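You operate a simulated robot arm through the tools that you are given. There is no shell and no other tool. Be economical: measure what you need, move in short steps, check, and stop when the job is done.

The job below is to be done with a simulated robot arm. You get a single attempt, and the scene is never put back.

TASK
Knock the dust filter clean on the tray's bar and prove the suction.
Fine: drop the filter back in its well, open the valve till the yellow flag stands, then shut it. Set down upright: dust filter. Where these are worked on the way, their far stop is far enough and under half their travel is too little: suction valve.

It is judged by the outcome, as a careful person would: the job done as asked, and still so three seconds after it is handed in. It fails if anything else is knocked over, pushed out of place, dropped, spilled or broken.

THE ROBOT
A 6-joint arm with a fingered hand on a trunk, on a base that drives. Base frame: it is fixed to the floor where the robot stands at the start and does not move with it; the origin is under the middle of the robot, x ahead of it, y to its left, z up. Lengths are in m, angles in rad, forces in N, time in s.
With the tool pointing down near the work surface it reaches from about 0.2 to 0.54 m from the robot's upright axis, wherever it stands. Its first joint turns from -2.897 to 2.897 rad. Places, roughly: bench brush (3x2x13 cm) [0.8, 0, 0.8]; dust filter (10x3x11 cm) [0.5, -0.2, 0.7]; dust port [0.5, -0.2, 0.7]; dust port gate [0.5, -0.2, 0.8]; dust port well [0.5, -0.2, 0.7]; dust shield [0.5, -0.1, 0.8]; motor box dial [0.8, -0.2, 0.9]; suction valve [0.5, -0.5, 0.6]. Payload 3.1 kg.
The TCP is the grasp point between the finger pads, 0.022 m short of the fingertips. In the tool frame z runs along the fingers and y along their closing line. Largest opening 0.132 m; the body of the gripper starts 0.06 m behind the TCP. The gripper is a hand of 4 fingers: y runs from the thumb to the fingers, the wrist lies at [0, 0, -0.218] in the tool frame.
Orientation is that of the tool frame in the base frame, as [roll, pitch, yaw] about the fixed x, y, z axes, in that order (R = Rz(yaw) Ry(pitch) Rx(roll)). With the fingers straight down and closing along the base's y, the tool's x points along the base's -x, its y along +y and its z along -z.

THE INTERFACE
- The arm moves only by the tool nudge_tool. Its argument "targets" is a list of rows, each a list of 2 entries, a list of its own where there are three numbers: the shift along the tool's x, y, z in m, then the turn, a rotation vector about the tool's x, y, z in rad. In form: [[[dx, dy, dz], [wx, wy, wz]], ...]. A call has 1 to 8 rows; each row shifts and turns the commanded pose from where the row before left it, along the tool's axes as they then stand. A row lasts 0.2 s, in which the tool goes at most 0.05 m and 0.15 rad; a call with a longer step from one row to the next is refused whole. Where a pose cannot be reached the arm comes as near as it can. A force on the tool above 40 N (or 10 N above the force at the start of the call, whichever is more), or a blocked arm, ends the call early, and 0.2 s more pass. In this call time passes only in rows, and 0.2 s behind the last. The reply holds the time, the measured pose of the TCP, the force on the tool along the base axes, the opening and the grip force, in the units named above and with some noise, with the torque about the TCP (base axes, N m) and any sound that the robot's microphone picked up.
- Cameras (640 x 400 px; columns grow to the right, rows downward): "scene" is now at [0.0084, 0.1107, 1.5414]; the picture's right is [-0.46, -0.89, 0.00], its down [-0.68, 0.36, -0.64] and it looks along [0.57, -0.30, -0.77] (base axes); focal length 272 px, centre (320, 200). "wrist" rides on the gripper at [0.053, -0.053, -0.084] in the tool frame; the picture's right is [0.71, 0.71, 0.00], its down [-0.53, 0.53, -0.67] and it looks along [-0.47, 0.47, 0.74] (tool axes); focal length 247 px, centre (320, 200). There is no depth. A picture from a camera that has moved, and an enlarged one, comes with that camera's place and axes in the base frame and with its lens.
- capture(camera): a new picture of that camera. It takes no simulated time.
- move_column(by): slides the trunk up (or, below 0, down) by that many m; the arm and the scene camera ride with it, the base frame stays. It gives what a move gives, with no picture.
- roll_base(legs): drives the robot by 1 to 6 legs, each [ahead, left, turn to the left] in m, m and rad, along the robot's own axes; the way and the turn of a leg run together, so that a leg with both is an arc; at most 1.5 m and 3.142 rad a leg. The arm and the cameras ride along, it lands a little off, and it stops where it bumps. It gives what a move gives.
- finger_targets(finger1, finger2, finger3, thumb_bend): sets how far each is bent, from 0 (flat) to 100 (curled in); at 30 the hand is open as for a grip, at 70 the pads meet at the TCP. One left out holds its place. A second passes; each finger stops where it meets its share of the squeeze, and holds until it gets a number again. It is the only way to open and close the hand. It gives what a move gives, with no picture; readings hold the bend of each and the force on the fingers (four entries, about 0 where the hand has none), thumb and palm.
- head_to(pan, tilt): turns the head with the scene camera to pan (to the left, within 2.705 rad either way) and tilt (down, from -0.506 to 1.204), counted from straight ahead of the robot. It gives what a move gives.
- close_up(camera, box): a new picture of the part [left, top, right, bottom] of that camera's present view, enlarged. It takes no simulated time.
- hand_in(): hands the job in; it is judged then, once.

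Work in short steps. Places have to be worked out from the pictures, the camera data and where the tool is seen: move nearer, look again, correct. Check each grasp and each placing, and mend what went wrong. You have 120 turns and 78 pictures in all, those below and enlarged ones among them. Open the gripper and draw the arm clear of the work before you hand the job in, unless the task says otherwise; then end with one line.

The tools are called after "Emit:" by a JSON object that holds its "method" and its "body". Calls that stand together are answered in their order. nudge_tool: Moves the arm, as the interface text tells. Its arguments: {"type":"object","properties":{"targets":{"type":"array","items":{"type":"array"}}},"required":["targets"]} The other tools are called the same way: move_column (by) slides the trunk up or down; finger_targets (finger1, finger2, finger3, thumb_bend) moves the fingers one by one; roll_base (legs) drives the base; head_to (pan, tilt) turns the head that bears the scene camera; capture (camera) takes a picture; close_up (camera, box) takes an enlarged picture of a part of a camera's view; hand_in () hands the job in.

At the start:

```text
t: 0.0
eef_pos: [0.263, -0.2504, 1.0963]
orientation: [3.141, 0.0, -3.141]
force: [0.5, 0.8, 0.2]
wrist_torque: [0.0, 0.01, 0.0]
grip_width: 0.1319
gripper_force: 0.2
shape: jaw
bend: [30.0, 30.0, 30.0, 30.0]
finger forces: [0.1, 0.1, 0.0, 0.0, 0.0, 0.1]
trunk travel left (down, up): [-0.225, 0.161]
robot x, y, heading: [-0.0019, -0.0015, 0.001]
head pan, tilt: [-0.483, 0.873]
```

scene: 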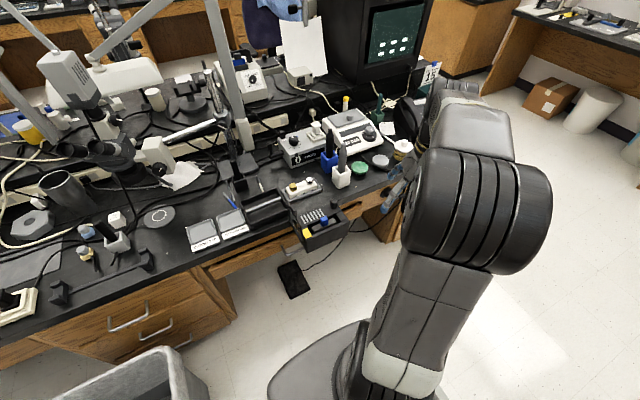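
wrist: 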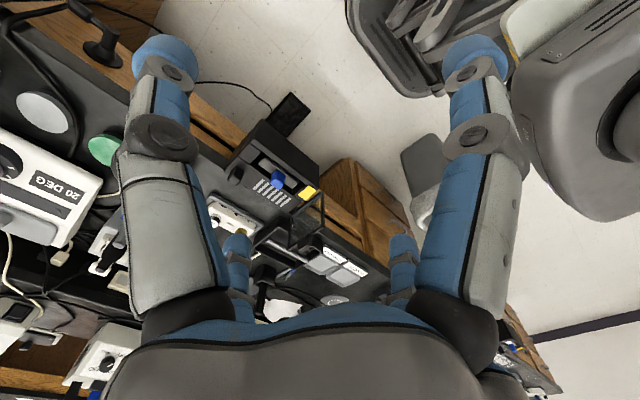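

The scene shows a bench with a dust port around [0.5,-0.2,0.7]. I enlarge the middle of the scene view to identify the parts.

Emit:
{"method": "close_up", "body": {"camera": "scene", "box": [180, 140, 340, 240]}}

Emit:
{"method": "close_up", "body": {"camera": "scene", "box": [260, 90, 420, 190]}}

Emit:
{"method": "close_up", "body": {"camera": "scene", "box": [270, 160, 370, 222]}}

```text
4.00 times, centred on (260, 190) of scene
camera zoom: at [0.0084, 0.1107, 1.5414], right [-0.46, -0.89, 0.0], down [-0.68, 0.36, -0.64], along [0.57, -0.3, -0.77], focal length 1089 px, centre (560, 240)
```

zoom: 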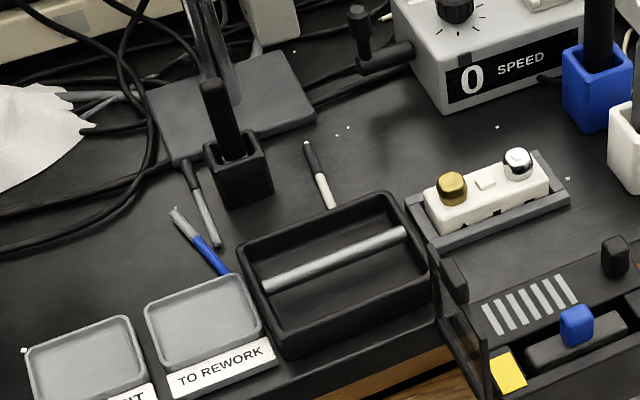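

```text
4.00 times, centred on (340, 140) of scene
camera zoom: at [0.0084, 0.1107, 1.5414], right [-0.46, -0.89, 0.0], down [-0.68, 0.36, -0.64], along [0.57, -0.3, -0.77], focal length 1089 px, centre (240, 440)
```

zoom: 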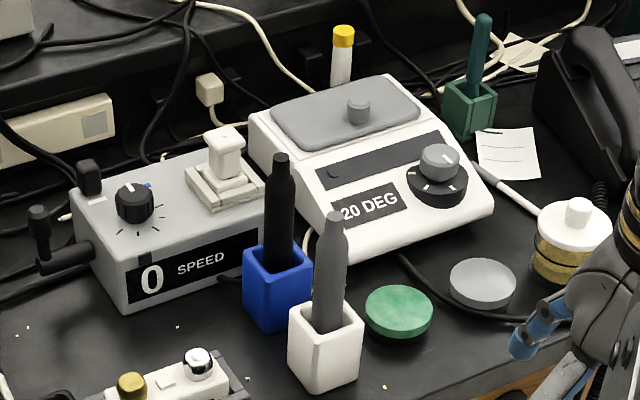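

```text
6.40 times, centred on (320, 191) of scene
camera zoom: at [0.0084, 0.1107, 1.5414], right [-0.46, -0.89, 0.0], down [-0.68, 0.36, -0.64], along [0.57, -0.3, -0.77], focal length 1743 px, centre (320, 258)
```

zoom: 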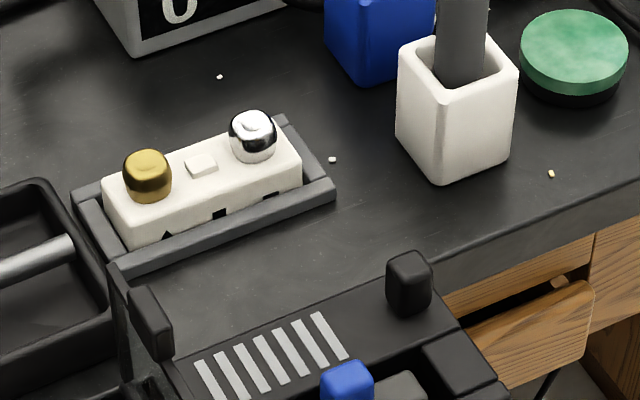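

The dust port hangs at the bench's front edge; the black tray with the bar lies just behind on the left. I zoom the wrist view for the port from above.

Emit:
{"method": "close_up", "body": {"camera": "wrist", "box": [200, 80, 360, 180]}}

Emit:
{"method": "close_up", "body": {"camera": "wrist", "box": [220, 150, 420, 310]}}

Emit:
{"method": "close_up", "body": {"camera": "scene", "box": [270, 180, 410, 300]}}

```text
4.00 times, centred on (280, 130) of wrist
camera zoom: at [0.2093, -0.3045, 1.1795], right [-0.71, 0.71, 0.0], down [0.53, 0.53, 0.67], along [0.47, 0.47, -0.74], focal length 988 px, centre (480, 480)
```

zoom: 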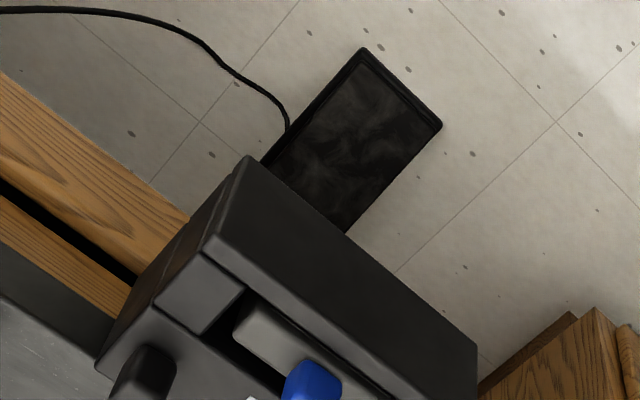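

```text
2.50 times, centred on (320, 230) of wrist
camera zoom: at [0.2093, -0.3045, 1.1795], right [-0.71, 0.71, 0.0], down [0.53, 0.53, 0.67], along [0.47, 0.47, -0.74], focal length 617 px, centre (320, 125)
```

zoom: 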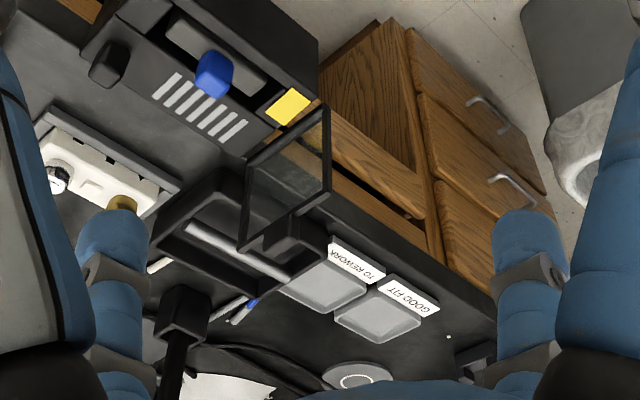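

```text
3.33 times, centred on (340, 240) of scene
camera zoom: at [0.0084, 0.1107, 1.5414], right [-0.46, -0.89, 0.0], down [-0.68, 0.36, -0.64], along [0.57, -0.3, -0.77], focal length 908 px, centre (253, 67)
```

zoom: 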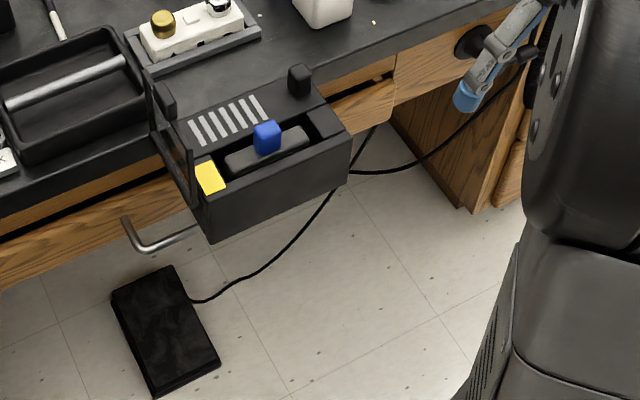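

The blue-grip piece is the filter, in its well; the shield stands left of the port. The arm hides the valve, so I swing the hand to the left at height to reveal it.

Emit:
{"method": "nudge_tool", "body": {"targets": [[[0, 0.05, 0], [0, 0, 0]], [[0, 0.05, 0], [0, 0, 0]], [[0, 0.05, 0], [0, 0, 0]], [[0, 0.05, 0], [0, 0, 0]], [[0, 0.05, 0], [0, 0, 0]], [[0, 0.05, 0], [0, 0, 0]], [[0, 0.05, 0], [0, 0, 0]], [[0, 0.05, 0], [0, 0, 0]]]}}

Emit:
{"method": "capture", "body": {"camera": "scene"}}

Emit:
{"method": "capture", "body": {"camera": "wrist"}}

```text
t: 1.8
eef_pos: [0.2616, 0.1508, 1.0901]
orientation: [-3.14, -0.002, 3.14]
force: [0.5, 0.4, 0.1]
wrist_torque: [-0.01, -0.02, -0.01]
grip_width: 0.1317
gripper_force: 0.0
shape: jaw
bend: [30.0, 30.0, 30.0, 30.0]
finger forces: [0.1, 0.1, 0.0, 0.0, 0.1, 0.1]
trunk travel left (down, up): [-0.225, 0.161]
robot x, y, heading: [0.0003, -0.0016, 0.001]
head pan, tilt: [-0.483, 0.873]
```

```text
69 pictures are left
camera scene: at [0.0089, 0.1121, 1.5412], right [-0.46, -0.89, 0.0], down [-0.68, 0.35, -0.64], along [0.57, -0.3, -0.77], focal length 272 px, centre (320, 200)
```

scene: 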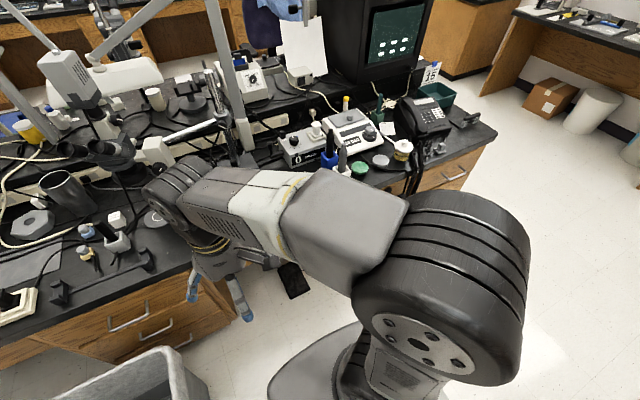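

```text
68 pictures are left
camera wrist: at [0.209, 0.0976, 1.1753], right [-0.71, 0.71, 0.0], down [0.53, 0.53, 0.67], along [0.47, 0.47, -0.74], focal length 247 px, centre (320, 200)
```

wrist: 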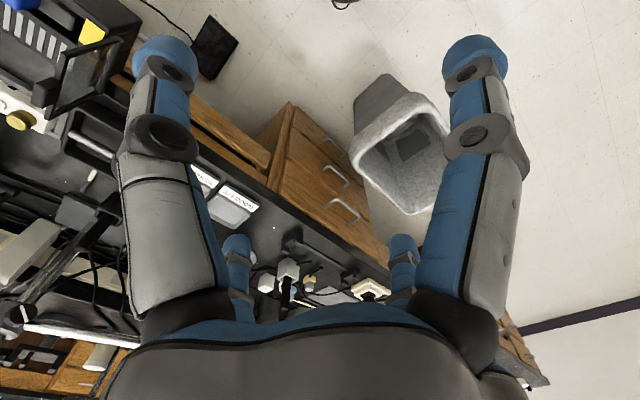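

The upper arm now covers the valve. I take the hand to the right side, where the wrist camera should see the valve region between the fingers.

Emit:
{"method": "nudge_tool", "body": {"targets": [[[0, -0.05, 0], [0, 0, 0]], [[0, -0.05, 0], [0, 0, 0]], [[0, -0.05, 0], [0, 0, 0]], [[0, -0.05, 0], [0, 0, 0]], [[0, -0.05, 0], [0, 0, 0]], [[0, -0.05, 0], [0, 0, 0]], [[0, -0.05, 0], [0, 0, 0]], [[0, -0.05, 0], [0, 0, 0]]]}}

Emit:
{"method": "nudge_tool", "body": {"targets": [[[0, -0.05, 0], [0, 0, 0]], [[0, -0.05, 0], [0, 0, 0]], [[0, -0.05, 0], [0, 0, 0]], [[0, -0.05, 0], [0, 0, 0]]]}}

Emit:
{"method": "capture", "body": {"camera": "wrist"}}

Emit:
{"method": "capture", "body": {"camera": "scene"}}

```text
t: 3.6
eef_pos: [0.2664, -0.2518, 1.097]
orientation: [3.139, -0.001, -3.14]
force: [1.0, 0.3, -0.1]
wrist_torque: [0.02, -0.02, 0.01]
grip_width: 0.1318
gripper_force: 0.0
shape: jaw
bend: [30.0, 30.0, 30.0, 30.0]
finger forces: [0.0, 0.0, 0.0, 0.0, 0.0, 0.1]
trunk travel left (down, up): [-0.225, 0.161]
robot x, y, heading: [0.0017, -0.0013, 0.002]
head pan, tilt: [-0.483, 0.873]
```

```text
t: 4.6
eef_pos: [0.2598, -0.4456, 1.0931]
orientation: [3.136, -0.001, 3.141]
force: [0.6, -0.5, 0.1]
wrist_torque: [0.01, -0.02, 0.0]
grip_width: 0.1321
gripper_force: 0.1
shape: jaw
bend: [30.0, 30.0, 30.0, 30.0]
finger forces: [0.0, 0.1, 0.1, 0.0, 0.0, 0.0]
out of reach, approached as far as the arm can: row 4
trunk travel left (down, up): [-0.225, 0.161]
robot x, y, heading: [-0.0002, -0.0018, -0.002]
head pan, tilt: [-0.483, 0.873]
```

```text
67 pictures are left
camera wrist: at [0.2066, -0.5006, 1.1769], right [-0.71, 0.71, 0.01], down [0.53, 0.52, 0.67], along [0.47, 0.48, -0.74], focal length 247 px, centre (320, 200)
```

wrist: 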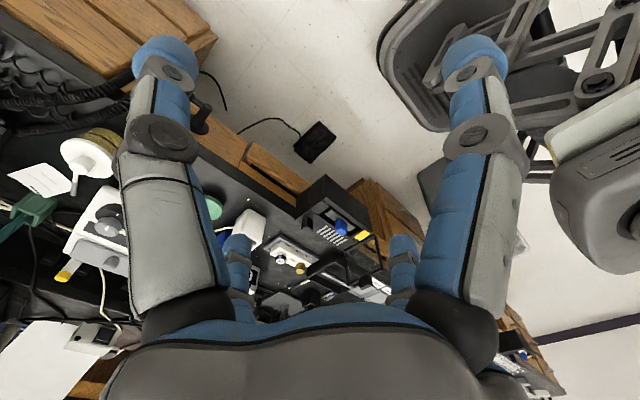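

```text
66 pictures are left
camera scene: at [0.0088, 0.1086, 1.5415], right [-0.46, -0.89, 0.0], down [-0.68, 0.36, -0.64], along [0.57, -0.3, -0.77], focal length 272 px, centre (320, 200)
```

scene: 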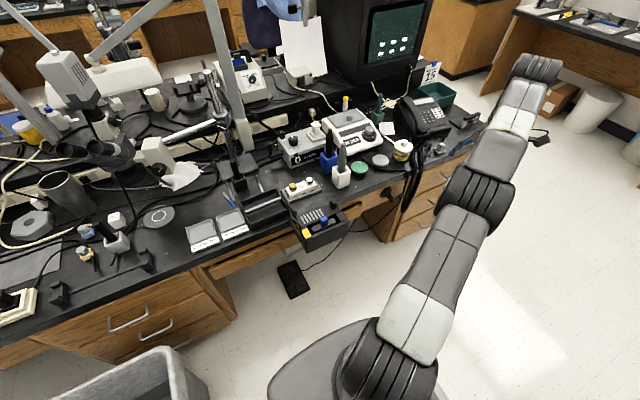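

Now the valve region on the bench apron is visible in the scene view; I zoom on it and on the port again.

Emit:
{"method": "close_up", "body": {"camera": "scene", "box": [340, 170, 436, 230]}}

Emit:
{"method": "close_up", "body": {"camera": "scene", "box": [270, 195, 366, 255]}}

```text
6.67 times, centred on (388, 200) of scene
camera zoom: at [0.0088, 0.1086, 1.5415], right [-0.46, -0.89, 0.0], down [-0.68, 0.36, -0.64], along [0.57, -0.3, -0.77], focal length 1816 px, centre (-133, 200)
```

zoom: 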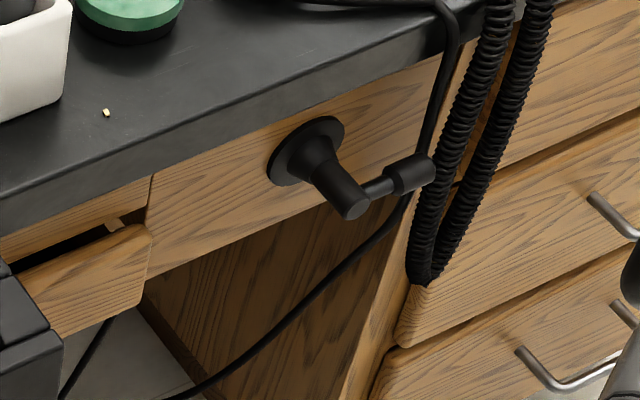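

```text
6.67 times, centred on (318, 225) of scene
camera zoom: at [0.0088, 0.1086, 1.5415], right [-0.46, -0.89, 0.0], down [-0.68, 0.36, -0.64], along [0.57, -0.3, -0.77], focal length 1816 px, centre (333, 33)
```

zoom: 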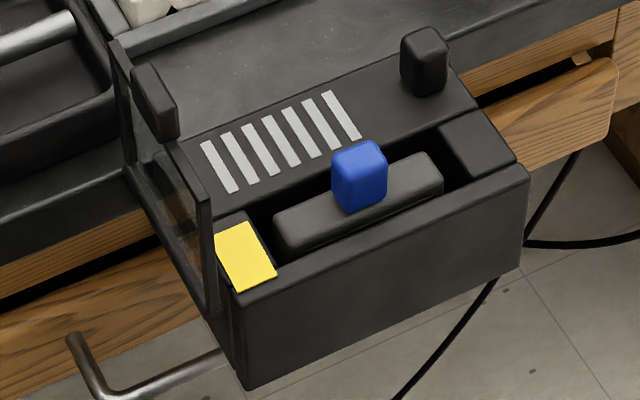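

The valve is an L-crank: shaft towards the robot, handle pointing right. Triangulating: filter grip ≈(0.48,-0.155,0.777); shield y≈-0.06 with top z≈0.87; bar x≈0.632, y -0.06..0.07, z≈0.795. The bar is beyond reach, so I drive 0.15 m ahead.

Emit:
{"method": "roll_base", "body": {"legs": [[0.15, 0, 0]]}}

Emit:
{"method": "nudge_tool", "body": {"targets": [[[0.03, 0.04, 0], [0, 0, 0.14]], [[0.0, 0.04, 0], [0, 0, 0.14]], [[0.0, 0.04, 0], [0, 0, 0.14]], [[0.0, 0.04, 0], [0, 0, 0.14]]]}}

```text
t: 6.0
eef_pos: [0.4141, -0.4451, 1.0948]
orientation: [-3.141, -0.003, -3.141]
force: [0.7, 0.6, 0.2]
wrist_torque: [-0.01, 0.02, -0.02]
grip_width: 0.132
gripper_force: 0.1
shape: jaw
bend: [30.0, 30.0, 30.0, 30.0]
finger forces: [0.0, 0.0, 0.1, 0.1, 0.1, 0.0]
trunk travel left (down, up): [-0.225, 0.161]
robot x, y, heading: [0.1517, -0.003, -0.001]
head pan, tilt: [-0.483, 0.873]
```

```text
t: 7.0
eef_pos: [0.4179, -0.2896, 1.0924]
orientation: [-3.14, -0.002, 2.58]
force: [0.4, 0.7, 0.0]
wrist_torque: [0.01, 0.03, 0.0]
grip_width: 0.1317
gripper_force: 0.1
shape: jaw
bend: [30.0, 30.0, 30.0, 30.0]
finger forces: [0.0, 0.0, 0.0, 0.0, 0.0, 0.0]
trunk travel left (down, up): [-0.225, 0.161]
robot x, y, heading: [0.1515, -0.0023, -0.001]
head pan, tilt: [-0.483, 0.873]
```

The base arrived. I finish the yaw turn (to about 1.57) so the fingers close along x.

Emit:
{"method": "nudge_tool", "body": {"targets": [[[0, 0, 0.0], [0, 0, 0.144]], [[0, 0, 0], [0, 0, 0.144]], [[0, 0, 0], [0, 0, 0.144]], [[0, 0, 0], [0, 0, 0.144]], [[0, 0, 0], [0, 0, 0.144]], [[0, 0, 0], [0, 0, 0.144]], [[0, 0, 0], [0, 0, 0.144]]]}}

Emit:
{"method": "capture", "body": {"camera": "wrist"}}

```text
t: 8.6
eef_pos: [0.4152, -0.2901, 1.0938]
orientation: [-3.14, 0.001, 1.57]
force: [0.2, 0.2, 0.1]
wrist_torque: [0.01, 0.0, 0.02]
grip_width: 0.1319
gripper_force: 0.1
shape: jaw
bend: [30.0, 30.0, 30.0, 30.0]
finger forces: [0.0, 0.0, 0.0, 0.1, 0.1, 0.0]
trunk travel left (down, up): [-0.225, 0.161]
robot x, y, heading: [0.1533, -0.0011, 0.001]
head pan, tilt: [-0.483, 0.873]
```

```text
63 pictures are left
camera wrist: at [0.3624, -0.2378, 1.1781], right [0.71, 0.71, 0.0], down [0.53, -0.53, 0.67], along [0.47, -0.47, -0.74], focal length 247 px, centre (320, 200)
```

wrist: 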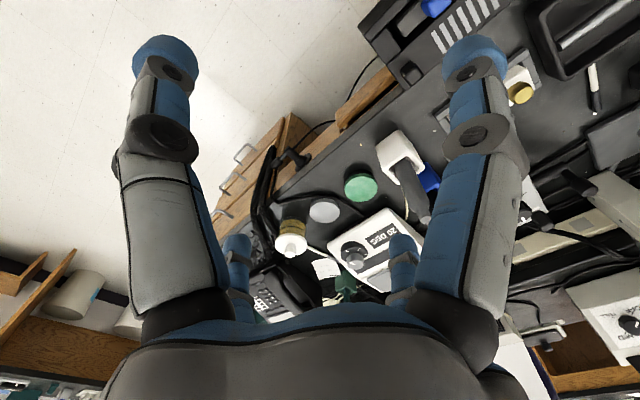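

Fingers now close along x. I move above the grip estimate and lower to z≈0.93.

Emit:
{"method": "nudge_tool", "body": {"targets": [[[0.045, 0.02, 0], [0, 0, 0]], [[0.045, 0.02, 0], [0, 0, 0]], [[0.045, 0.025, 0], [0, 0, 0]], [[0, 0, 0.04], [0, 0, 0]], [[0, 0, 0.04], [0, 0, 0]], [[0, 0, 0.04], [0, 0, 0]], [[0, 0, 0.03], [0, 0, 0]]]}}

Emit:
{"method": "capture", "body": {"camera": "wrist"}}

Emit:
{"method": "capture", "body": {"camera": "scene"}}

```text
refused: row 3 steps farther than a row can; nothing moved
```

```text
62 pictures are left
camera wrist: at [0.3624, -0.2378, 1.1781], right [0.71, 0.71, 0.0], down [0.53, -0.53, 0.67], along [0.47, -0.47, -0.74], focal length 247 px, centre (320, 200)
```

wrist: 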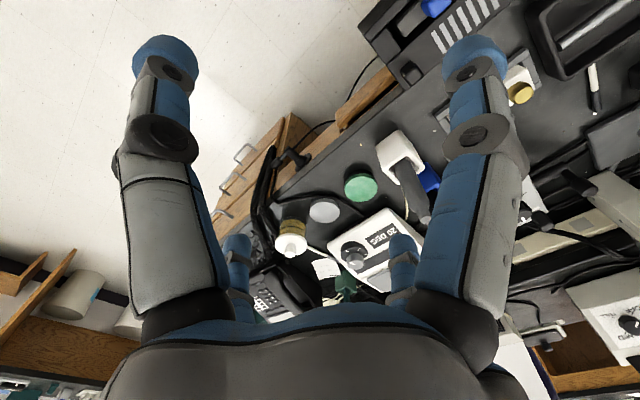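

```text
61 pictures are left
camera scene: at [0.1613, 0.1106, 1.5414], right [-0.46, -0.89, 0.0], down [-0.68, 0.36, -0.64], along [0.57, -0.3, -0.77], focal length 272 px, centre (320, 200)
```

scene: 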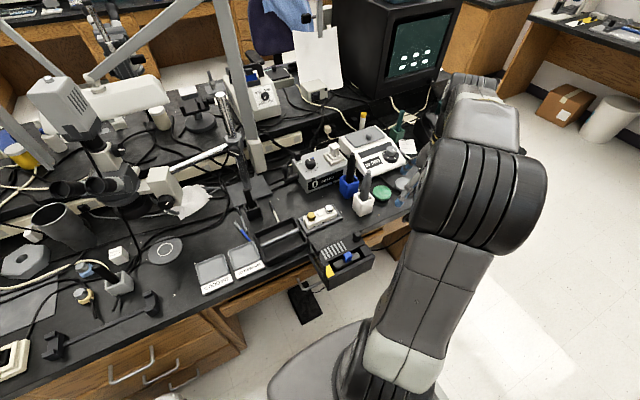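

The call was refused for step length; I repeat it with smaller steps.

Emit:
{"method": "nudge_tool", "body": {"targets": [[[0.034, 0.016, 0], [0, 0, 0]], [[0.034, 0.016, 0], [0, 0, 0]], [[0.034, 0.016, 0], [0, 0, 0]], [[0.033, 0.016, 0], [0, 0, 0]], [[0, 0, 0.04], [0, 0, 0]], [[0, 0, 0.04], [0, 0, 0]], [[0, 0, 0.04], [0, 0, 0]], [[0, 0, 0.04], [0, 0, 0]]]}}

Emit:
{"method": "capture", "body": {"camera": "wrist"}}

Emit:
{"method": "close_up", "body": {"camera": "scene", "box": [240, 180, 432, 300]}}

```text
t: 10.4
eef_pos: [0.4765, -0.1564, 0.9365]
orientation: [3.141, 0.0, 1.573]
force: [-0.1, 0.5, -0.1]
wrist_torque: [-0.01, 0.0, -0.02]
grip_width: 0.1319
gripper_force: 0.1
shape: jaw
bend: [30.0, 30.0, 30.0, 30.0]
finger forces: [0.0, 0.1, 0.0, 0.0, 0.0, 0.0]
trunk travel left (down, up): [-0.225, 0.161]
robot x, y, heading: [0.1536, 0.0001, -0.001]
head pan, tilt: [-0.483, 0.873]
```

```text
60 pictures are left
camera wrist: at [0.4242, -0.1045, 1.0193], right [0.71, 0.71, 0.0], down [0.53, -0.52, 0.67], along [0.47, -0.47, -0.74], focal length 247 px, centre (320, 200)
```

wrist: 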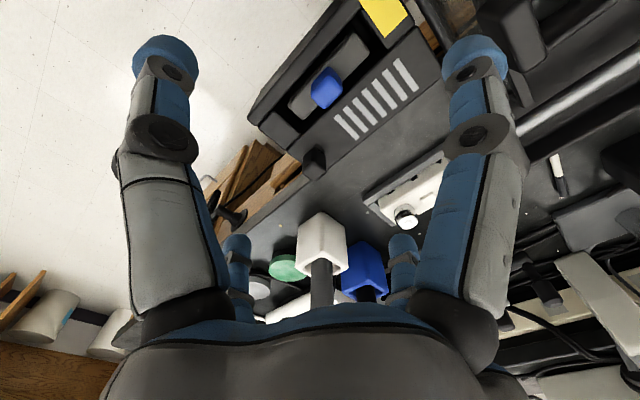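

```text
3.33 times, centred on (336, 240) of scene
camera zoom: at [0.1621, 0.1104, 1.5414], right [-0.46, -0.89, 0.0], down [-0.68, 0.36, -0.64], along [0.57, -0.3, -0.77], focal length 908 px, centre (267, 67)
```

zoom: 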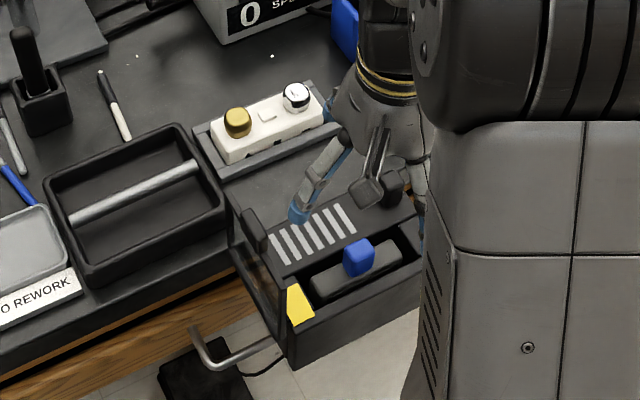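

Both views agree on the grip at (0.481,-0.156). I lower to z≈0.81 and look.

Emit:
{"method": "nudge_tool", "body": {"targets": [[[0, 0.004, 0.04], [0, 0, 0]], [[0, 0, 0.04], [0, 0, 0]], [[0, 0, 0.04], [0, 0, 0]]]}}

Emit:
{"method": "capture", "body": {"camera": "wrist"}}

Emit:
{"method": "close_up", "body": {"camera": "scene", "box": [288, 220, 400, 290]}}

```text
t: 11.2
eef_pos: [0.4839, -0.1551, 0.8146]
orientation: [3.141, -0.001, 1.573]
force: [-0.1, 0.6, 0.2]
wrist_torque: [0.0, 0.0, -0.01]
grip_width: 0.132
gripper_force: 0.1
shape: jaw
bend: [30.0, 30.0, 30.0, 30.0]
finger forces: [0.1, 0.0, 0.0, 0.1, 0.0, 0.0]
trunk travel left (down, up): [-0.225, 0.161]
robot x, y, heading: [0.154, -0.0024, -0.004]
head pan, tilt: [-0.483, 0.873]
```

```text
58 pictures are left
camera wrist: at [0.4312, -0.1032, 0.8984], right [0.71, 0.71, 0.0], down [0.53, -0.52, 0.67], along [0.47, -0.47, -0.74], focal length 247 px, centre (320, 200)
```

wrist: 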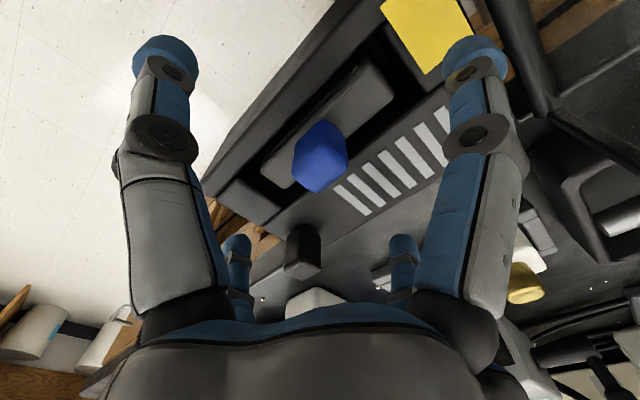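

```text
5.71 times, centred on (344, 255) of scene
camera zoom: at [0.1623, 0.1102, 1.5414], right [-0.46, -0.89, 0.0], down [-0.68, 0.36, -0.64], along [0.57, -0.3, -0.77], focal length 1556 px, centre (183, -114)
```

zoom: 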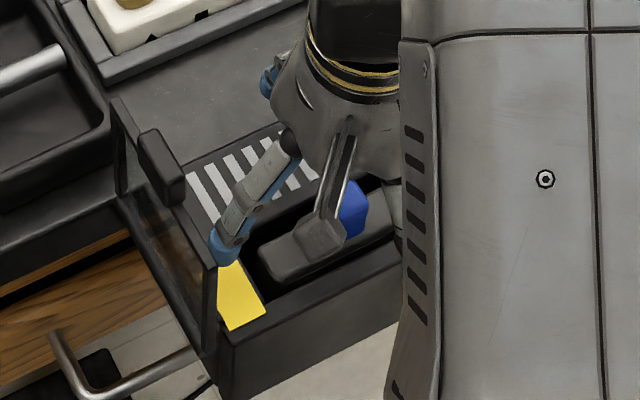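

The hand is a cross of four fingers around the knob; grip spans about z 0.765–0.80. I lower to z≈0.79 and close halfway to check clearance.

Emit:
{"method": "nudge_tool", "body": {"targets": [[[0, -0.002, 0.024], [0, 0, 0]]]}}

Emit:
{"method": "finger_targets", "body": {"finger1": 50, "finger2": 50, "finger3": 50, "thumb_bend": 50}}

Emit:
{"method": "capture", "body": {"camera": "wrist"}}

```text
t: 11.6
eef_pos: [0.4812, -0.1548, 0.7918]
orientation: [3.137, 0.003, 1.573]
force: [0.3, -0.7, 9.9]
wrist_torque: [0.02, -0.19, 0.03]
grip_width: 0.132
gripper_force: 0.0
shape: jaw
bend: [29.0, 29.0, 29.0, 30.0]
finger forces: [4.1, 2.9, 3.5, 0.0, 0.0, 0.1]
trunk travel left (down, up): [-0.225, 0.161]
robot x, y, heading: [0.1524, 0.0032, 0.002]
head pan, tilt: [-0.483, 0.873]
```

```text
t: 12.6
eef_pos: [0.4815, -0.1558, 0.7931]
orientation: [3.13, 0.005, 1.573]
force: [-0.3, 1.8, 28.8]
wrist_torque: [0.01, -0.31, 0.06]
grip_width: 0.0672
gripper_force: 16.8
shape: fingers
bend: [32.0, 34.0, 33.0, 49.0]
finger forces: [12.0, 8.2, 12.0, 0.1, 1.8, 0.0]
trunk travel left (down, up): [-0.225, 0.161]
robot x, y, heading: [0.1503, -0.0024, 0.004]
head pan, tilt: [-0.483, 0.873]
stopped: the force on the tool passed its limit at 41 N (the readings are from after the stop); the commanded pose is now the measured one
```

```text
56 pictures are left
camera wrist: at [0.4288, -0.1027, 0.8761], right [0.71, 0.71, 0.0], down [0.52, -0.52, 0.68], along [0.48, -0.48, -0.74], focal length 247 px, centre (320, 200)
```

wrist: 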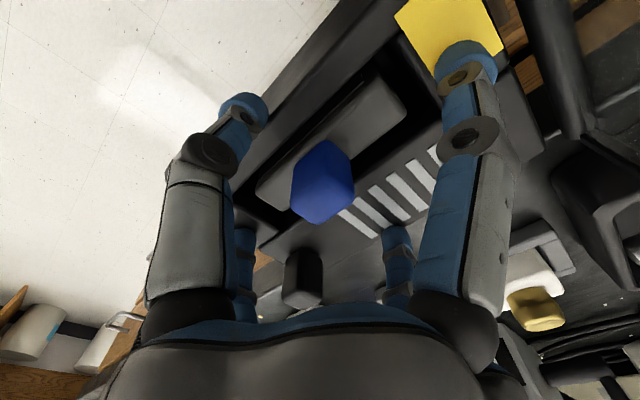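

The three fingers press on the port's deck (z≈0.768), arcing lower as they bend. I raise 3 cm, then close part way in the air.

Emit:
{"method": "nudge_tool", "body": {"targets": [[[0, 0, -0.04], [0, 0, 0]]]}}

Emit:
{"method": "finger_targets", "body": {"finger1": 50, "finger2": 50, "finger3": 50, "thumb_bend": 50}}

Emit:
{"method": "capture", "body": {"camera": "wrist"}}

Emit:
{"method": "close_up", "body": {"camera": "scene", "box": [288, 220, 400, 290]}}

```text
t: 13.0
eef_pos: [0.4819, -0.1548, 0.8324]
orientation: [3.136, 0.001, 1.573]
force: [0.0, 0.0, 1.3]
wrist_torque: [-0.01, -0.03, 0.04]
grip_width: 0.0515
gripper_force: 0.0
shape: fingers
bend: [42.0, 45.0, 44.0, 50.0]
finger forces: [0.0, 0.1, 0.0, 0.2, 0.1, 0.1]
trunk travel left (down, up): [-0.225, 0.161]
robot x, y, heading: [0.1528, 0.0037, 0.003]
head pan, tilt: [-0.483, 0.873]
```

```text
t: 14.0
eef_pos: [0.4816, -0.1555, 0.8325]
orientation: [3.137, 0.004, 1.571]
force: [1.0, -0.5, 0.8]
wrist_torque: [0.01, 0.01, 0.03]
grip_width: 0.0412
gripper_force: 0.1
shape: fingers
bend: [50.0, 50.0, 50.0, 50.0]
finger forces: [0.1, 0.1, 0.0, 0.0, 0.0, 0.0]
trunk travel left (down, up): [-0.225, 0.161]
robot x, y, heading: [0.1532, -0.0016, -0.003]
head pan, tilt: [-0.483, 0.873]
```

```text
55 pictures are left
camera wrist: at [0.4285, -0.1027, 0.9156], right [0.71, 0.71, 0.0], down [0.52, -0.52, 0.67], along [0.48, -0.47, -0.74], focal length 247 px, centre (320, 200)
```

wrist: 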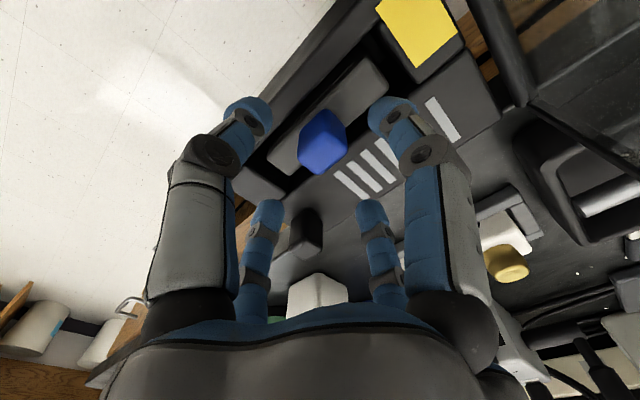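

```text
5.71 times, centred on (344, 255) of scene
camera zoom: at [0.1615, 0.1106, 1.5414], right [-0.46, -0.89, 0.0], down [-0.68, 0.36, -0.64], along [0.57, -0.3, -0.77], focal length 1556 px, centre (183, -114)
```

zoom: 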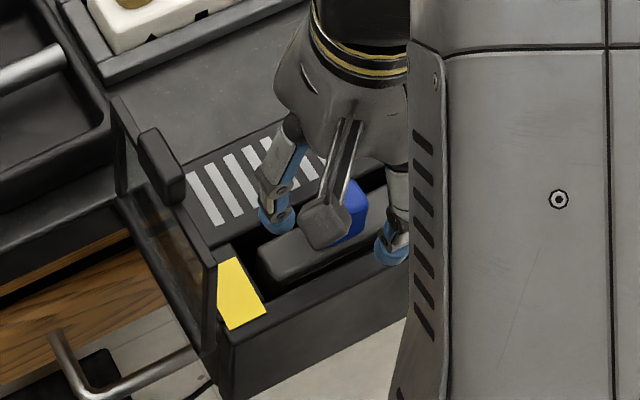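

Fingers now stand close around the knob. I lower in small steps to z≈0.802, watching force.

Emit:
{"method": "nudge_tool", "body": {"targets": [[[0, 0, 0.012], [0, 0, 0]], [[0, 0, 0.01], [0, 0, 0]], [[0, 0, 0.008], [0, 0, 0]]]}}

Emit:
{"method": "capture", "body": {"camera": "wrist"}}

```text
t: 14.8
eef_pos: [0.4819, -0.1553, 0.8025]
orientation: [3.138, 0.005, 1.572]
force: [0.5, -0.2, 0.0]
wrist_torque: [0.02, 0.0, -0.02]
grip_width: 0.0412
gripper_force: 0.0
shape: fingers
bend: [50.0, 50.0, 50.0, 50.0]
finger forces: [0.0, 0.0, 0.0, 0.1, 0.0, 0.0]
trunk travel left (down, up): [-0.225, 0.161]
robot x, y, heading: [0.1547, 0.0013, 0.006]
head pan, tilt: [-0.483, 0.873]
```

```text
53 pictures are left
camera wrist: at [0.4283, -0.1037, 0.8859], right [0.71, 0.71, 0.0], down [0.52, -0.52, 0.67], along [0.48, -0.47, -0.74], focal length 247 px, centre (320, 200)
```

wrist: 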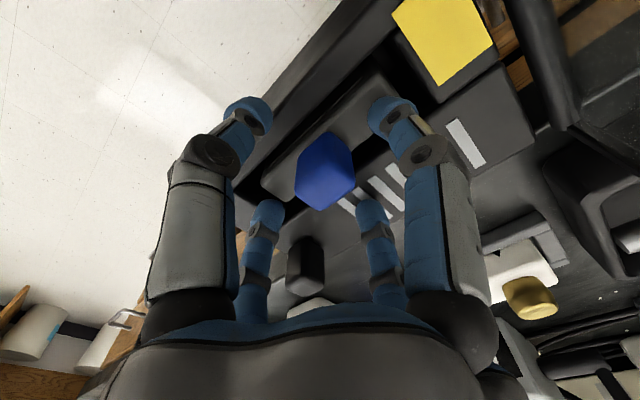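

No contact yet; knob centred slightly below TCP. I lower 7 mm more and close.

Emit:
{"method": "nudge_tool", "body": {"targets": [[[0, 0, 0.008], [0, 0, 0]]]}}

Emit:
{"method": "finger_targets", "body": {"finger1": 72, "finger2": 72, "finger3": 72, "thumb_bend": 72}}

Emit:
{"method": "capture", "body": {"camera": "wrist"}}

```text
t: 15.4
eef_pos: [0.4858, -0.1563, 0.7991]
orientation: [3.124, 0.009, 1.574]
force: [-2.5, 3.3, 29.5]
wrist_torque: [0.12, -0.81, 0.04]
grip_width: 0.0428
gripper_force: 15.1
shape: fingers
bend: [50.0, 49.0, 50.0, 49.0]
finger forces: [0.0, 26.0, 0.0, 0.1, 4.1, 0.1]
trunk travel left (down, up): [-0.225, 0.161]
robot x, y, heading: [0.1553, -0.0016, 0.003]
head pan, tilt: [-0.483, 0.873]
stopped in row 1: the force on the tool passed its limit at 43 N (the readings are from after the stop); the commanded pose is now the measured one
```

```text
t: 15.9
eef_pos: [0.4828, -0.1581, 0.799]
orientation: [3.126, 0.007, 1.572]
force: [-13.1, 2.9, 29.0]
wrist_torque: [0.12, -0.49, 0.04]
grip_width: 0.022
gripper_force: 30.4
shape: fingers
bend: [63.0, 49.0, 63.0, 56.0]
finger forces: [6.8, 24.7, 6.7, 0.0, 22.3, 0.0]
trunk travel left (down, up): [-0.225, 0.161]
robot x, y, heading: [0.1511, 0.0013, -0.005]
head pan, tilt: [-0.483, 0.873]
stopped: the force on the tool passed its limit at 42 N (the readings are from after the stop); the commanded pose is now the measured one
```

```text
52 pictures are left
camera wrist: at [0.4282, -0.104, 0.8818], right [0.71, 0.71, 0.01], down [0.52, -0.52, 0.68], along [0.48, -0.48, -0.73], focal length 247 px, centre (320, 200)
```

wrist: 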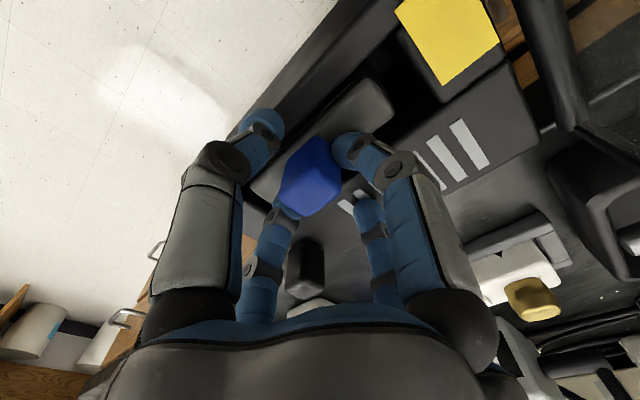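

Finger 2 rests on the deck edge. I raise ~7 mm to free it, then close again.

Emit:
{"method": "finger_targets", "body": {"finger1": 52, "finger2": 48, "finger3": 52, "thumb_bend": 50}}

Emit:
{"method": "nudge_tool", "body": {"targets": [[[0, -0.002, -0.006], [0, 0, 0]]]}}

Emit:
{"method": "finger_targets", "body": {"finger1": 74, "finger2": 74, "finger3": 74, "thumb_bend": 74}}

Emit:
{"method": "capture", "body": {"camera": "wrist"}}

```text
t: 16.9
eef_pos: [0.4836, -0.1557, 0.7989]
orientation: [3.125, 0.009, 1.573]
force: [-0.7, 4.1, 37.1]
wrist_torque: [0.13, -0.85, 0.1]
grip_width: 0.0358
gripper_force: 17.9
shape: fingers
bend: [52.0, 49.0, 52.0, 51.0]
finger forces: [0.1, 29.0, 0.1, 0.1, 7.2, 0.0]
trunk travel left (down, up): [-0.225, 0.161]
robot x, y, heading: [0.1502, 0.0019, 0.003]
head pan, tilt: [-0.483, 0.873]
```

```text
t: 17.3
eef_pos: [0.4831, -0.158, 0.8028]
orientation: [3.132, 0.006, 1.572]
force: [0.0, 0.8, -0.2]
wrist_torque: [0.0, 0.0, -0.03]
grip_width: 0.0378
gripper_force: 0.1
shape: fingers
bend: [52.0, 48.0, 52.0, 50.0]
finger forces: [0.1, 0.0, 0.0, 0.1, 0.0, 0.1]
trunk travel left (down, up): [-0.225, 0.161]
robot x, y, heading: [0.1521, -0.0025, -0.004]
head pan, tilt: [-0.483, 0.873]
```

```text
t: 18.3
eef_pos: [0.4838, -0.1579, 0.8037]
orientation: [3.128, 0.007, 1.573]
force: [-0.8, -0.3, -0.2]
wrist_torque: [0.0, -0.04, 0.0]
grip_width: 0.008
gripper_force: 17.1
shape: fingers
bend: [63.0, 65.0, 63.0, 65.0]
finger forces: [8.7, 6.7, 8.6, 0.0, 11.0, 0.1]
trunk travel left (down, up): [-0.225, 0.161]
robot x, y, heading: [0.1513, 0.0002, -0.001]
head pan, tilt: [-0.483, 0.873]
```

```text
51 pictures are left
camera wrist: at [0.4297, -0.1049, 0.8864], right [0.71, 0.71, 0.0], down [0.52, -0.52, 0.68], along [0.48, -0.48, -0.73], focal length 247 px, centre (320, 200)
```

wrist: 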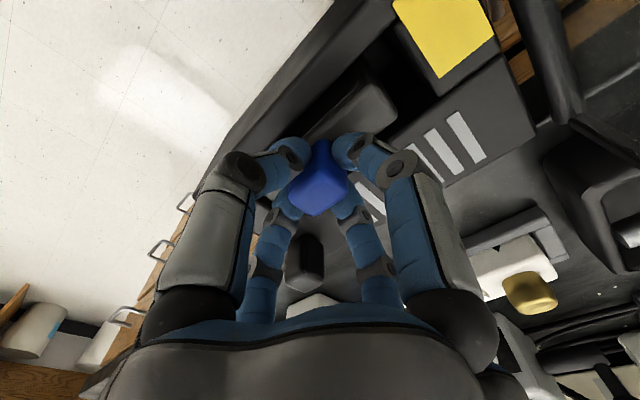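

All four fingers hold the knob (7–11 N each). I lift gently 3 cm and check that the filter follows.

Emit:
{"method": "nudge_tool", "body": {"targets": [[[0, 0, -0.01], [0, 0, 0]], [[0, 0, -0.02], [0, 0, 0]], [[0, 0, -0.02], [0, 0, 0]]]}}

Emit:
{"method": "capture", "body": {"camera": "wrist"}}

Emit:
{"method": "close_up", "body": {"camera": "scene", "box": [240, 180, 400, 280]}}

```text
t: 19.1
eef_pos: [0.4833, -0.1569, 0.8529]
orientation: [3.131, 0.007, 1.572]
force: [0.7, 0.4, -0.5]
wrist_torque: [-0.04, 0.0, 0.03]
grip_width: 0.008
gripper_force: 18.2
shape: fingers
bend: [63.0, 65.0, 63.0, 65.0]
finger forces: [8.7, 6.6, 8.6, 0.0, 10.8, 0.1]
trunk travel left (down, up): [-0.225, 0.161]
robot x, y, heading: [0.1523, 0.0013, 0.004]
head pan, tilt: [-0.483, 0.873]
```

```text
50 pictures are left
camera wrist: at [0.4291, -0.1048, 0.9348], right [0.71, 0.71, 0.0], down [0.52, -0.52, 0.68], along [0.48, -0.48, -0.73], focal length 247 px, centre (320, 200)
```

wrist: 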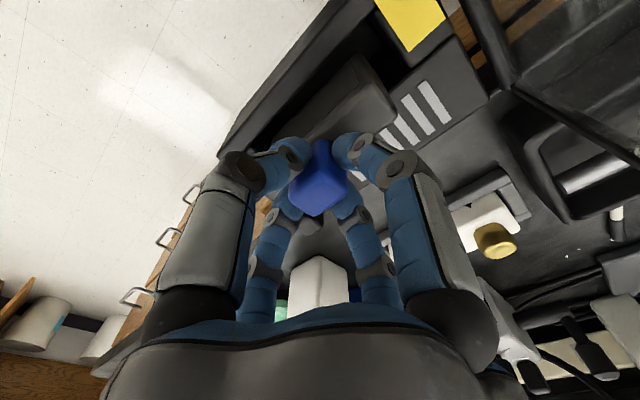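

```text
4.00 times, centred on (320, 230) of scene
camera zoom: at [0.1611, 0.1108, 1.5414], right [-0.47, -0.89, 0.0], down [-0.68, 0.36, -0.64], along [0.57, -0.3, -0.77], focal length 1089 px, centre (320, 80)
```

zoom: 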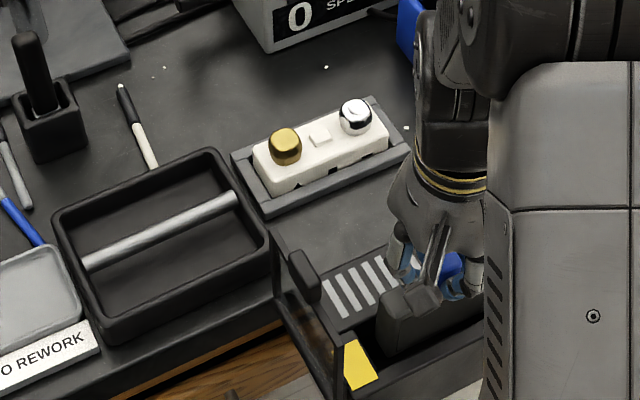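

The filter comes out upright. I raise it to z≈1.04 to pass well over the shield.

Emit:
{"method": "nudge_tool", "body": {"targets": [[[0, 0, -0.03], [0, 0, 0]], [[0, 0, -0.04], [0, 0, 0]], [[0, 0, -0.04], [0, 0, 0]], [[0, 0, -0.04], [0, 0, 0]], [[0, 0, -0.04], [0, 0, 0]]]}}

Emit:
{"method": "capture", "body": {"camera": "scene"}}

```text
t: 20.3
eef_pos: [0.4791, -0.1574, 1.0466]
orientation: [3.126, 0.008, 1.571]
force: [0.3, -0.5, -1.4]
wrist_torque: [0.0, 0.04, 0.03]
grip_width: 0.008
gripper_force: 16.7
shape: fingers
bend: [63.0, 65.0, 63.0, 65.0]
finger forces: [8.8, 6.8, 8.7, 0.0, 10.2, 0.1]
trunk travel left (down, up): [-0.225, 0.161]
robot x, y, heading: [0.1533, 0.0003, -0.001]
head pan, tilt: [-0.483, 0.873]
```

```text
48 pictures are left
camera scene: at [0.1608, 0.1107, 1.5414], right [-0.47, -0.89, 0.0], down [-0.68, 0.36, -0.64], along [0.57, -0.3, -0.77], focal length 272 px, centre (320, 200)
```

scene: 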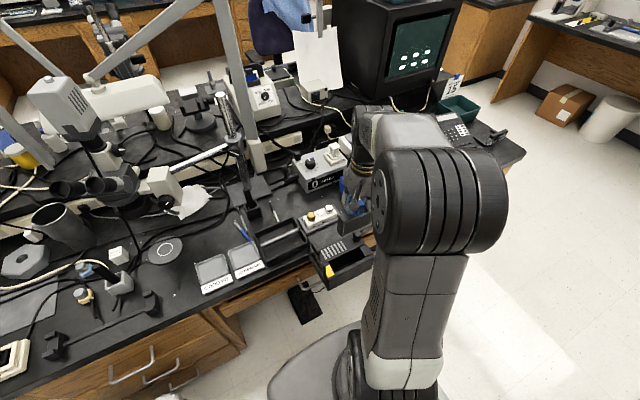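

Bar re-measured at (0.633, 0.004, 0.797). I carry the filter over to above the bar.

Emit:
{"method": "nudge_tool", "body": {"targets": [[[0.027, 0.0255, 0], [0, 0, 0]], [[0.027, 0.0255, 0], [0, 0, 0]], [[0.027, 0.0255, 0], [0, 0, 0]], [[0.027, 0.0255, 0], [0, 0, 0]], [[0.027, 0.0255, 0], [0, 0, 0]], [[0.026, 0.0255, 0], [0, 0, 0]]]}}

Emit:
{"method": "capture", "body": {"camera": "scene"}}

Emit:
{"method": "capture", "body": {"camera": "wrist"}}

```text
t: 21.7
eef_pos: [0.633, 0.0056, 1.0454]
orientation: [3.13, 0.007, 1.573]
force: [0.4, 0.6, -1.3]
wrist_torque: [-0.01, 0.01, 0.0]
grip_width: 0.0075
gripper_force: 17.3
shape: fingers
bend: [63.0, 65.0, 63.0, 66.0]
finger forces: [8.7, 7.0, 8.6, 0.1, 10.0, 0.0]
trunk travel left (down, up): [-0.225, 0.161]
robot x, y, heading: [0.1514, -0.001, -0.002]
head pan, tilt: [-0.483, 0.873]
```

```text
47 pictures are left
camera scene: at [0.1623, 0.1114, 1.5413], right [-0.47, -0.89, 0.0], down [-0.68, 0.36, -0.64], along [0.57, -0.3, -0.77], focal length 272 px, centre (320, 200)
```

scene: 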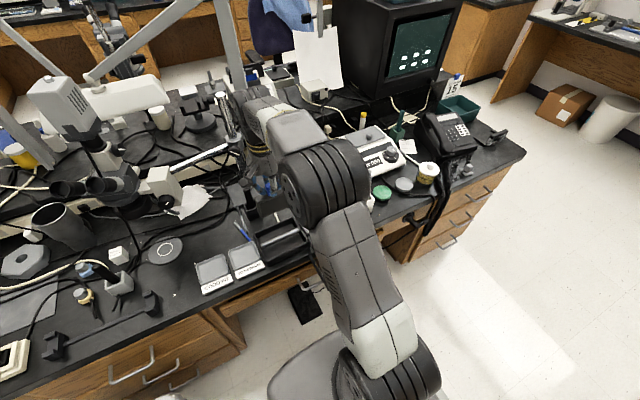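

```text
46 pictures are left
camera wrist: at [0.5803, 0.0587, 1.1281], right [0.71, 0.71, 0.0], down [0.52, -0.52, 0.68], along [0.48, -0.48, -0.73], focal length 247 px, centre (320, 200)
```

wrist: 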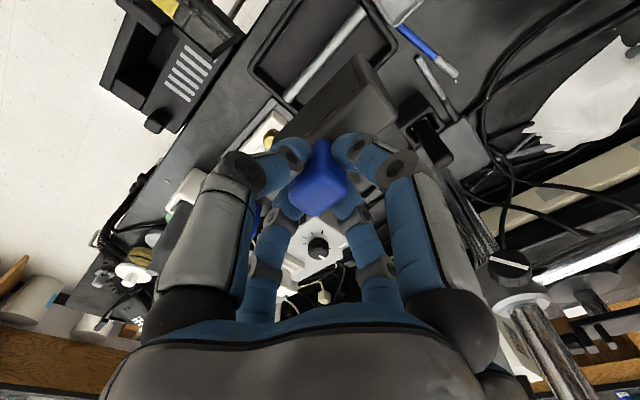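

Bar confirmed at x≈0.636, filter sits right above and parallel. I lower to z≈0.935 and then look at the gap.

Emit:
{"method": "nudge_tool", "body": {"targets": [[[0, 0.003, 0.03], [0, 0, 0]], [[0, 0, 0.04], [0, 0, 0]], [[0, 0, 0.035], [0, 0, 0]]]}}

Emit:
{"method": "close_up", "body": {"camera": "scene", "box": [190, 150, 334, 240]}}

Emit:
{"method": "capture", "body": {"camera": "wrist"}}

```text
t: 22.5
eef_pos: [0.6366, 0.0065, 0.9391]
orientation: [3.131, 0.006, 1.574]
force: [0.0, 0.3, -0.4]
wrist_torque: [0.02, 0.03, 0.02]
grip_width: 0.008
gripper_force: 17.3
shape: fingers
bend: [63.0, 65.0, 63.0, 66.0]
finger forces: [8.6, 6.9, 8.6, 0.1, 10.0, 0.0]
trunk travel left (down, up): [-0.225, 0.161]
robot x, y, heading: [0.1514, 0.0004, 0.004]
head pan, tilt: [-0.483, 0.873]
```

```text
4.44 times, centred on (262, 195) of scene
camera zoom: at [0.1621, 0.1107, 1.5413], right [-0.47, -0.89, 0.0], down [-0.68, 0.36, -0.64], along [0.57, -0.3, -0.77], focal length 1210 px, centre (578, 222)
```

zoom: 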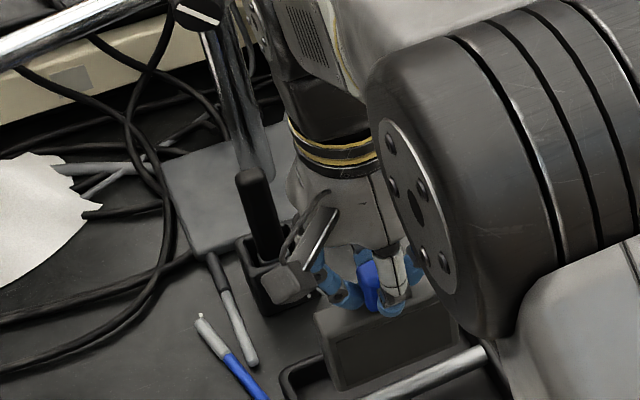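

```text
44 pictures are left
camera wrist: at [0.5831, 0.0584, 1.02], right [0.71, 0.71, 0.0], down [0.52, -0.52, 0.68], along [0.48, -0.48, -0.73], focal length 247 px, centre (320, 200)
```

wrist: 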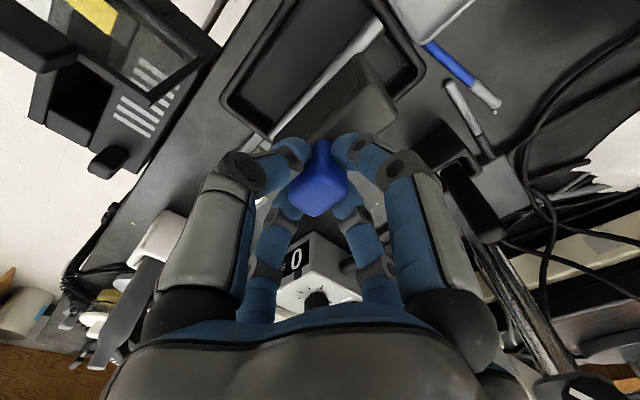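

The gap is small; I lower in small steps until the bottom touches the bar.

Emit:
{"method": "nudge_tool", "body": {"targets": [[[0, 0, 0.008], [0, 0, 0]], [[0, 0, 0.008], [0, 0, 0]], [[0, 0, 0.006], [0, 0, 0]]]}}

```text
t: 23.3
eef_pos: [0.6387, 0.0041, 0.9177]
orientation: [3.128, 0.008, 1.574]
force: [-0.8, -0.7, -1.1]
wrist_torque: [0.01, 0.02, 0.01]
grip_width: 0.0078
gripper_force: 16.7
shape: fingers
bend: [63.0, 65.0, 63.0, 66.0]
finger forces: [8.6, 6.9, 8.6, 0.0, 10.1, 0.0]
trunk travel left (down, up): [-0.225, 0.161]
robot x, y, heading: [0.1536, 0.0012, -0.002]
head pan, tilt: [-0.483, 0.873]
```

No contact yet; I go on slowly.

Emit:
{"method": "nudge_tool", "body": {"targets": [[[0, -0.002, 0.006], [0, 0, 0]], [[0, 0, 0.006], [0, 0, 0]], [[0, 0, 0.006], [0, 0, 0]]]}}

Emit:
{"method": "close_up", "body": {"camera": "wrist", "box": [200, 0, 440, 150]}}

```text
t: 24.1
eef_pos: [0.6344, 0.0044, 0.9032]
orientation: [3.116, 0.008, 1.573]
force: [-1.5, -0.9, 36.3]
wrist_torque: [-0.01, 0.04, -0.01]
grip_width: 0.0068
gripper_force: 25.1
shape: fingers
bend: [62.0, 64.0, 62.0, 68.0]
finger forces: [12.4, 10.9, 12.1, 0.0, 15.7, 0.0]
trunk travel left (down, up): [-0.225, 0.161]
robot x, y, heading: [0.1525, 0.0031, 0.0]
head pan, tilt: [-0.483, 0.873]
```

```text
2.67 times, centred on (320, 75) of wrist
camera zoom: at [0.5805, 0.0571, 0.9854], right [0.71, 0.71, 0.01], down [0.51, -0.52, 0.68], along [0.49, -0.48, -0.73], focal length 659 px, centre (320, 533)
```

zoom: 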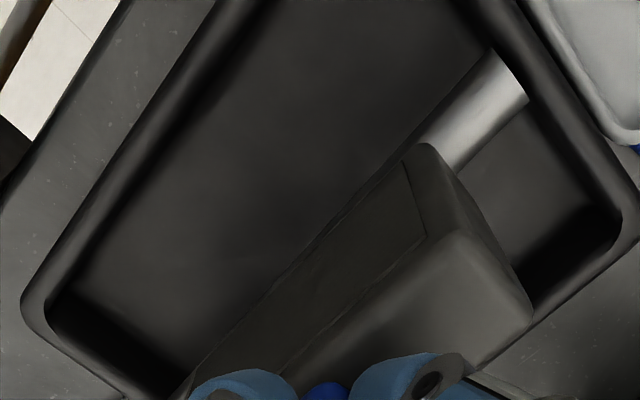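

The bottom rests squarely on the bar at TCP z≈0.904. Now I knock: up 4 cm and down again briskly, three times.

Emit:
{"method": "nudge_tool", "body": {"targets": [[[0, 0, -0.04], [0, 0, 0]], [[0, 0, 0.037], [0, 0, 0]], [[0, 0, -0.037], [0, 0, 0]], [[0, 0, 0.037], [0, 0, 0]], [[0, 0, -0.037], [0, 0, 0]], [[0, 0, 0.037], [0, 0, 0]], [[0, 0, -0.04], [0, 0, 0]]]}}

Emit:
{"method": "capture", "body": {"camera": "wrist"}}

```text
t: 25.7
eef_pos: [0.6327, 0.0032, 0.9418]
orientation: [3.128, 0.006, 1.572]
force: [-0.9, 1.2, -1.7]
wrist_torque: [0.0, 0.01, -0.01]
grip_width: 0.0074
gripper_force: 16.7
shape: fingers
bend: [62.0, 64.0, 62.0, 67.0]
finger forces: [8.2, 7.0, 8.1, 0.0, 9.9, 0.0]
trunk travel left (down, up): [-0.225, 0.161]
robot x, y, heading: [0.1516, -0.0006, 0.0]
head pan, tilt: [-0.483, 0.873]
```

```text
42 pictures are left
camera wrist: at [0.578, 0.0562, 1.0245], right [0.71, 0.71, 0.0], down [0.52, -0.52, 0.68], along [0.48, -0.48, -0.73], focal length 247 px, centre (320, 200)
```

wrist: 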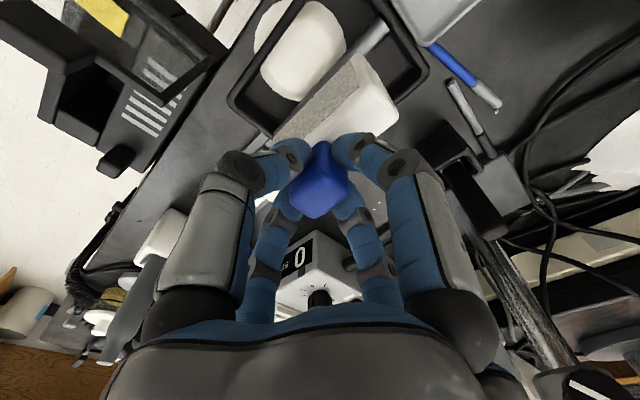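

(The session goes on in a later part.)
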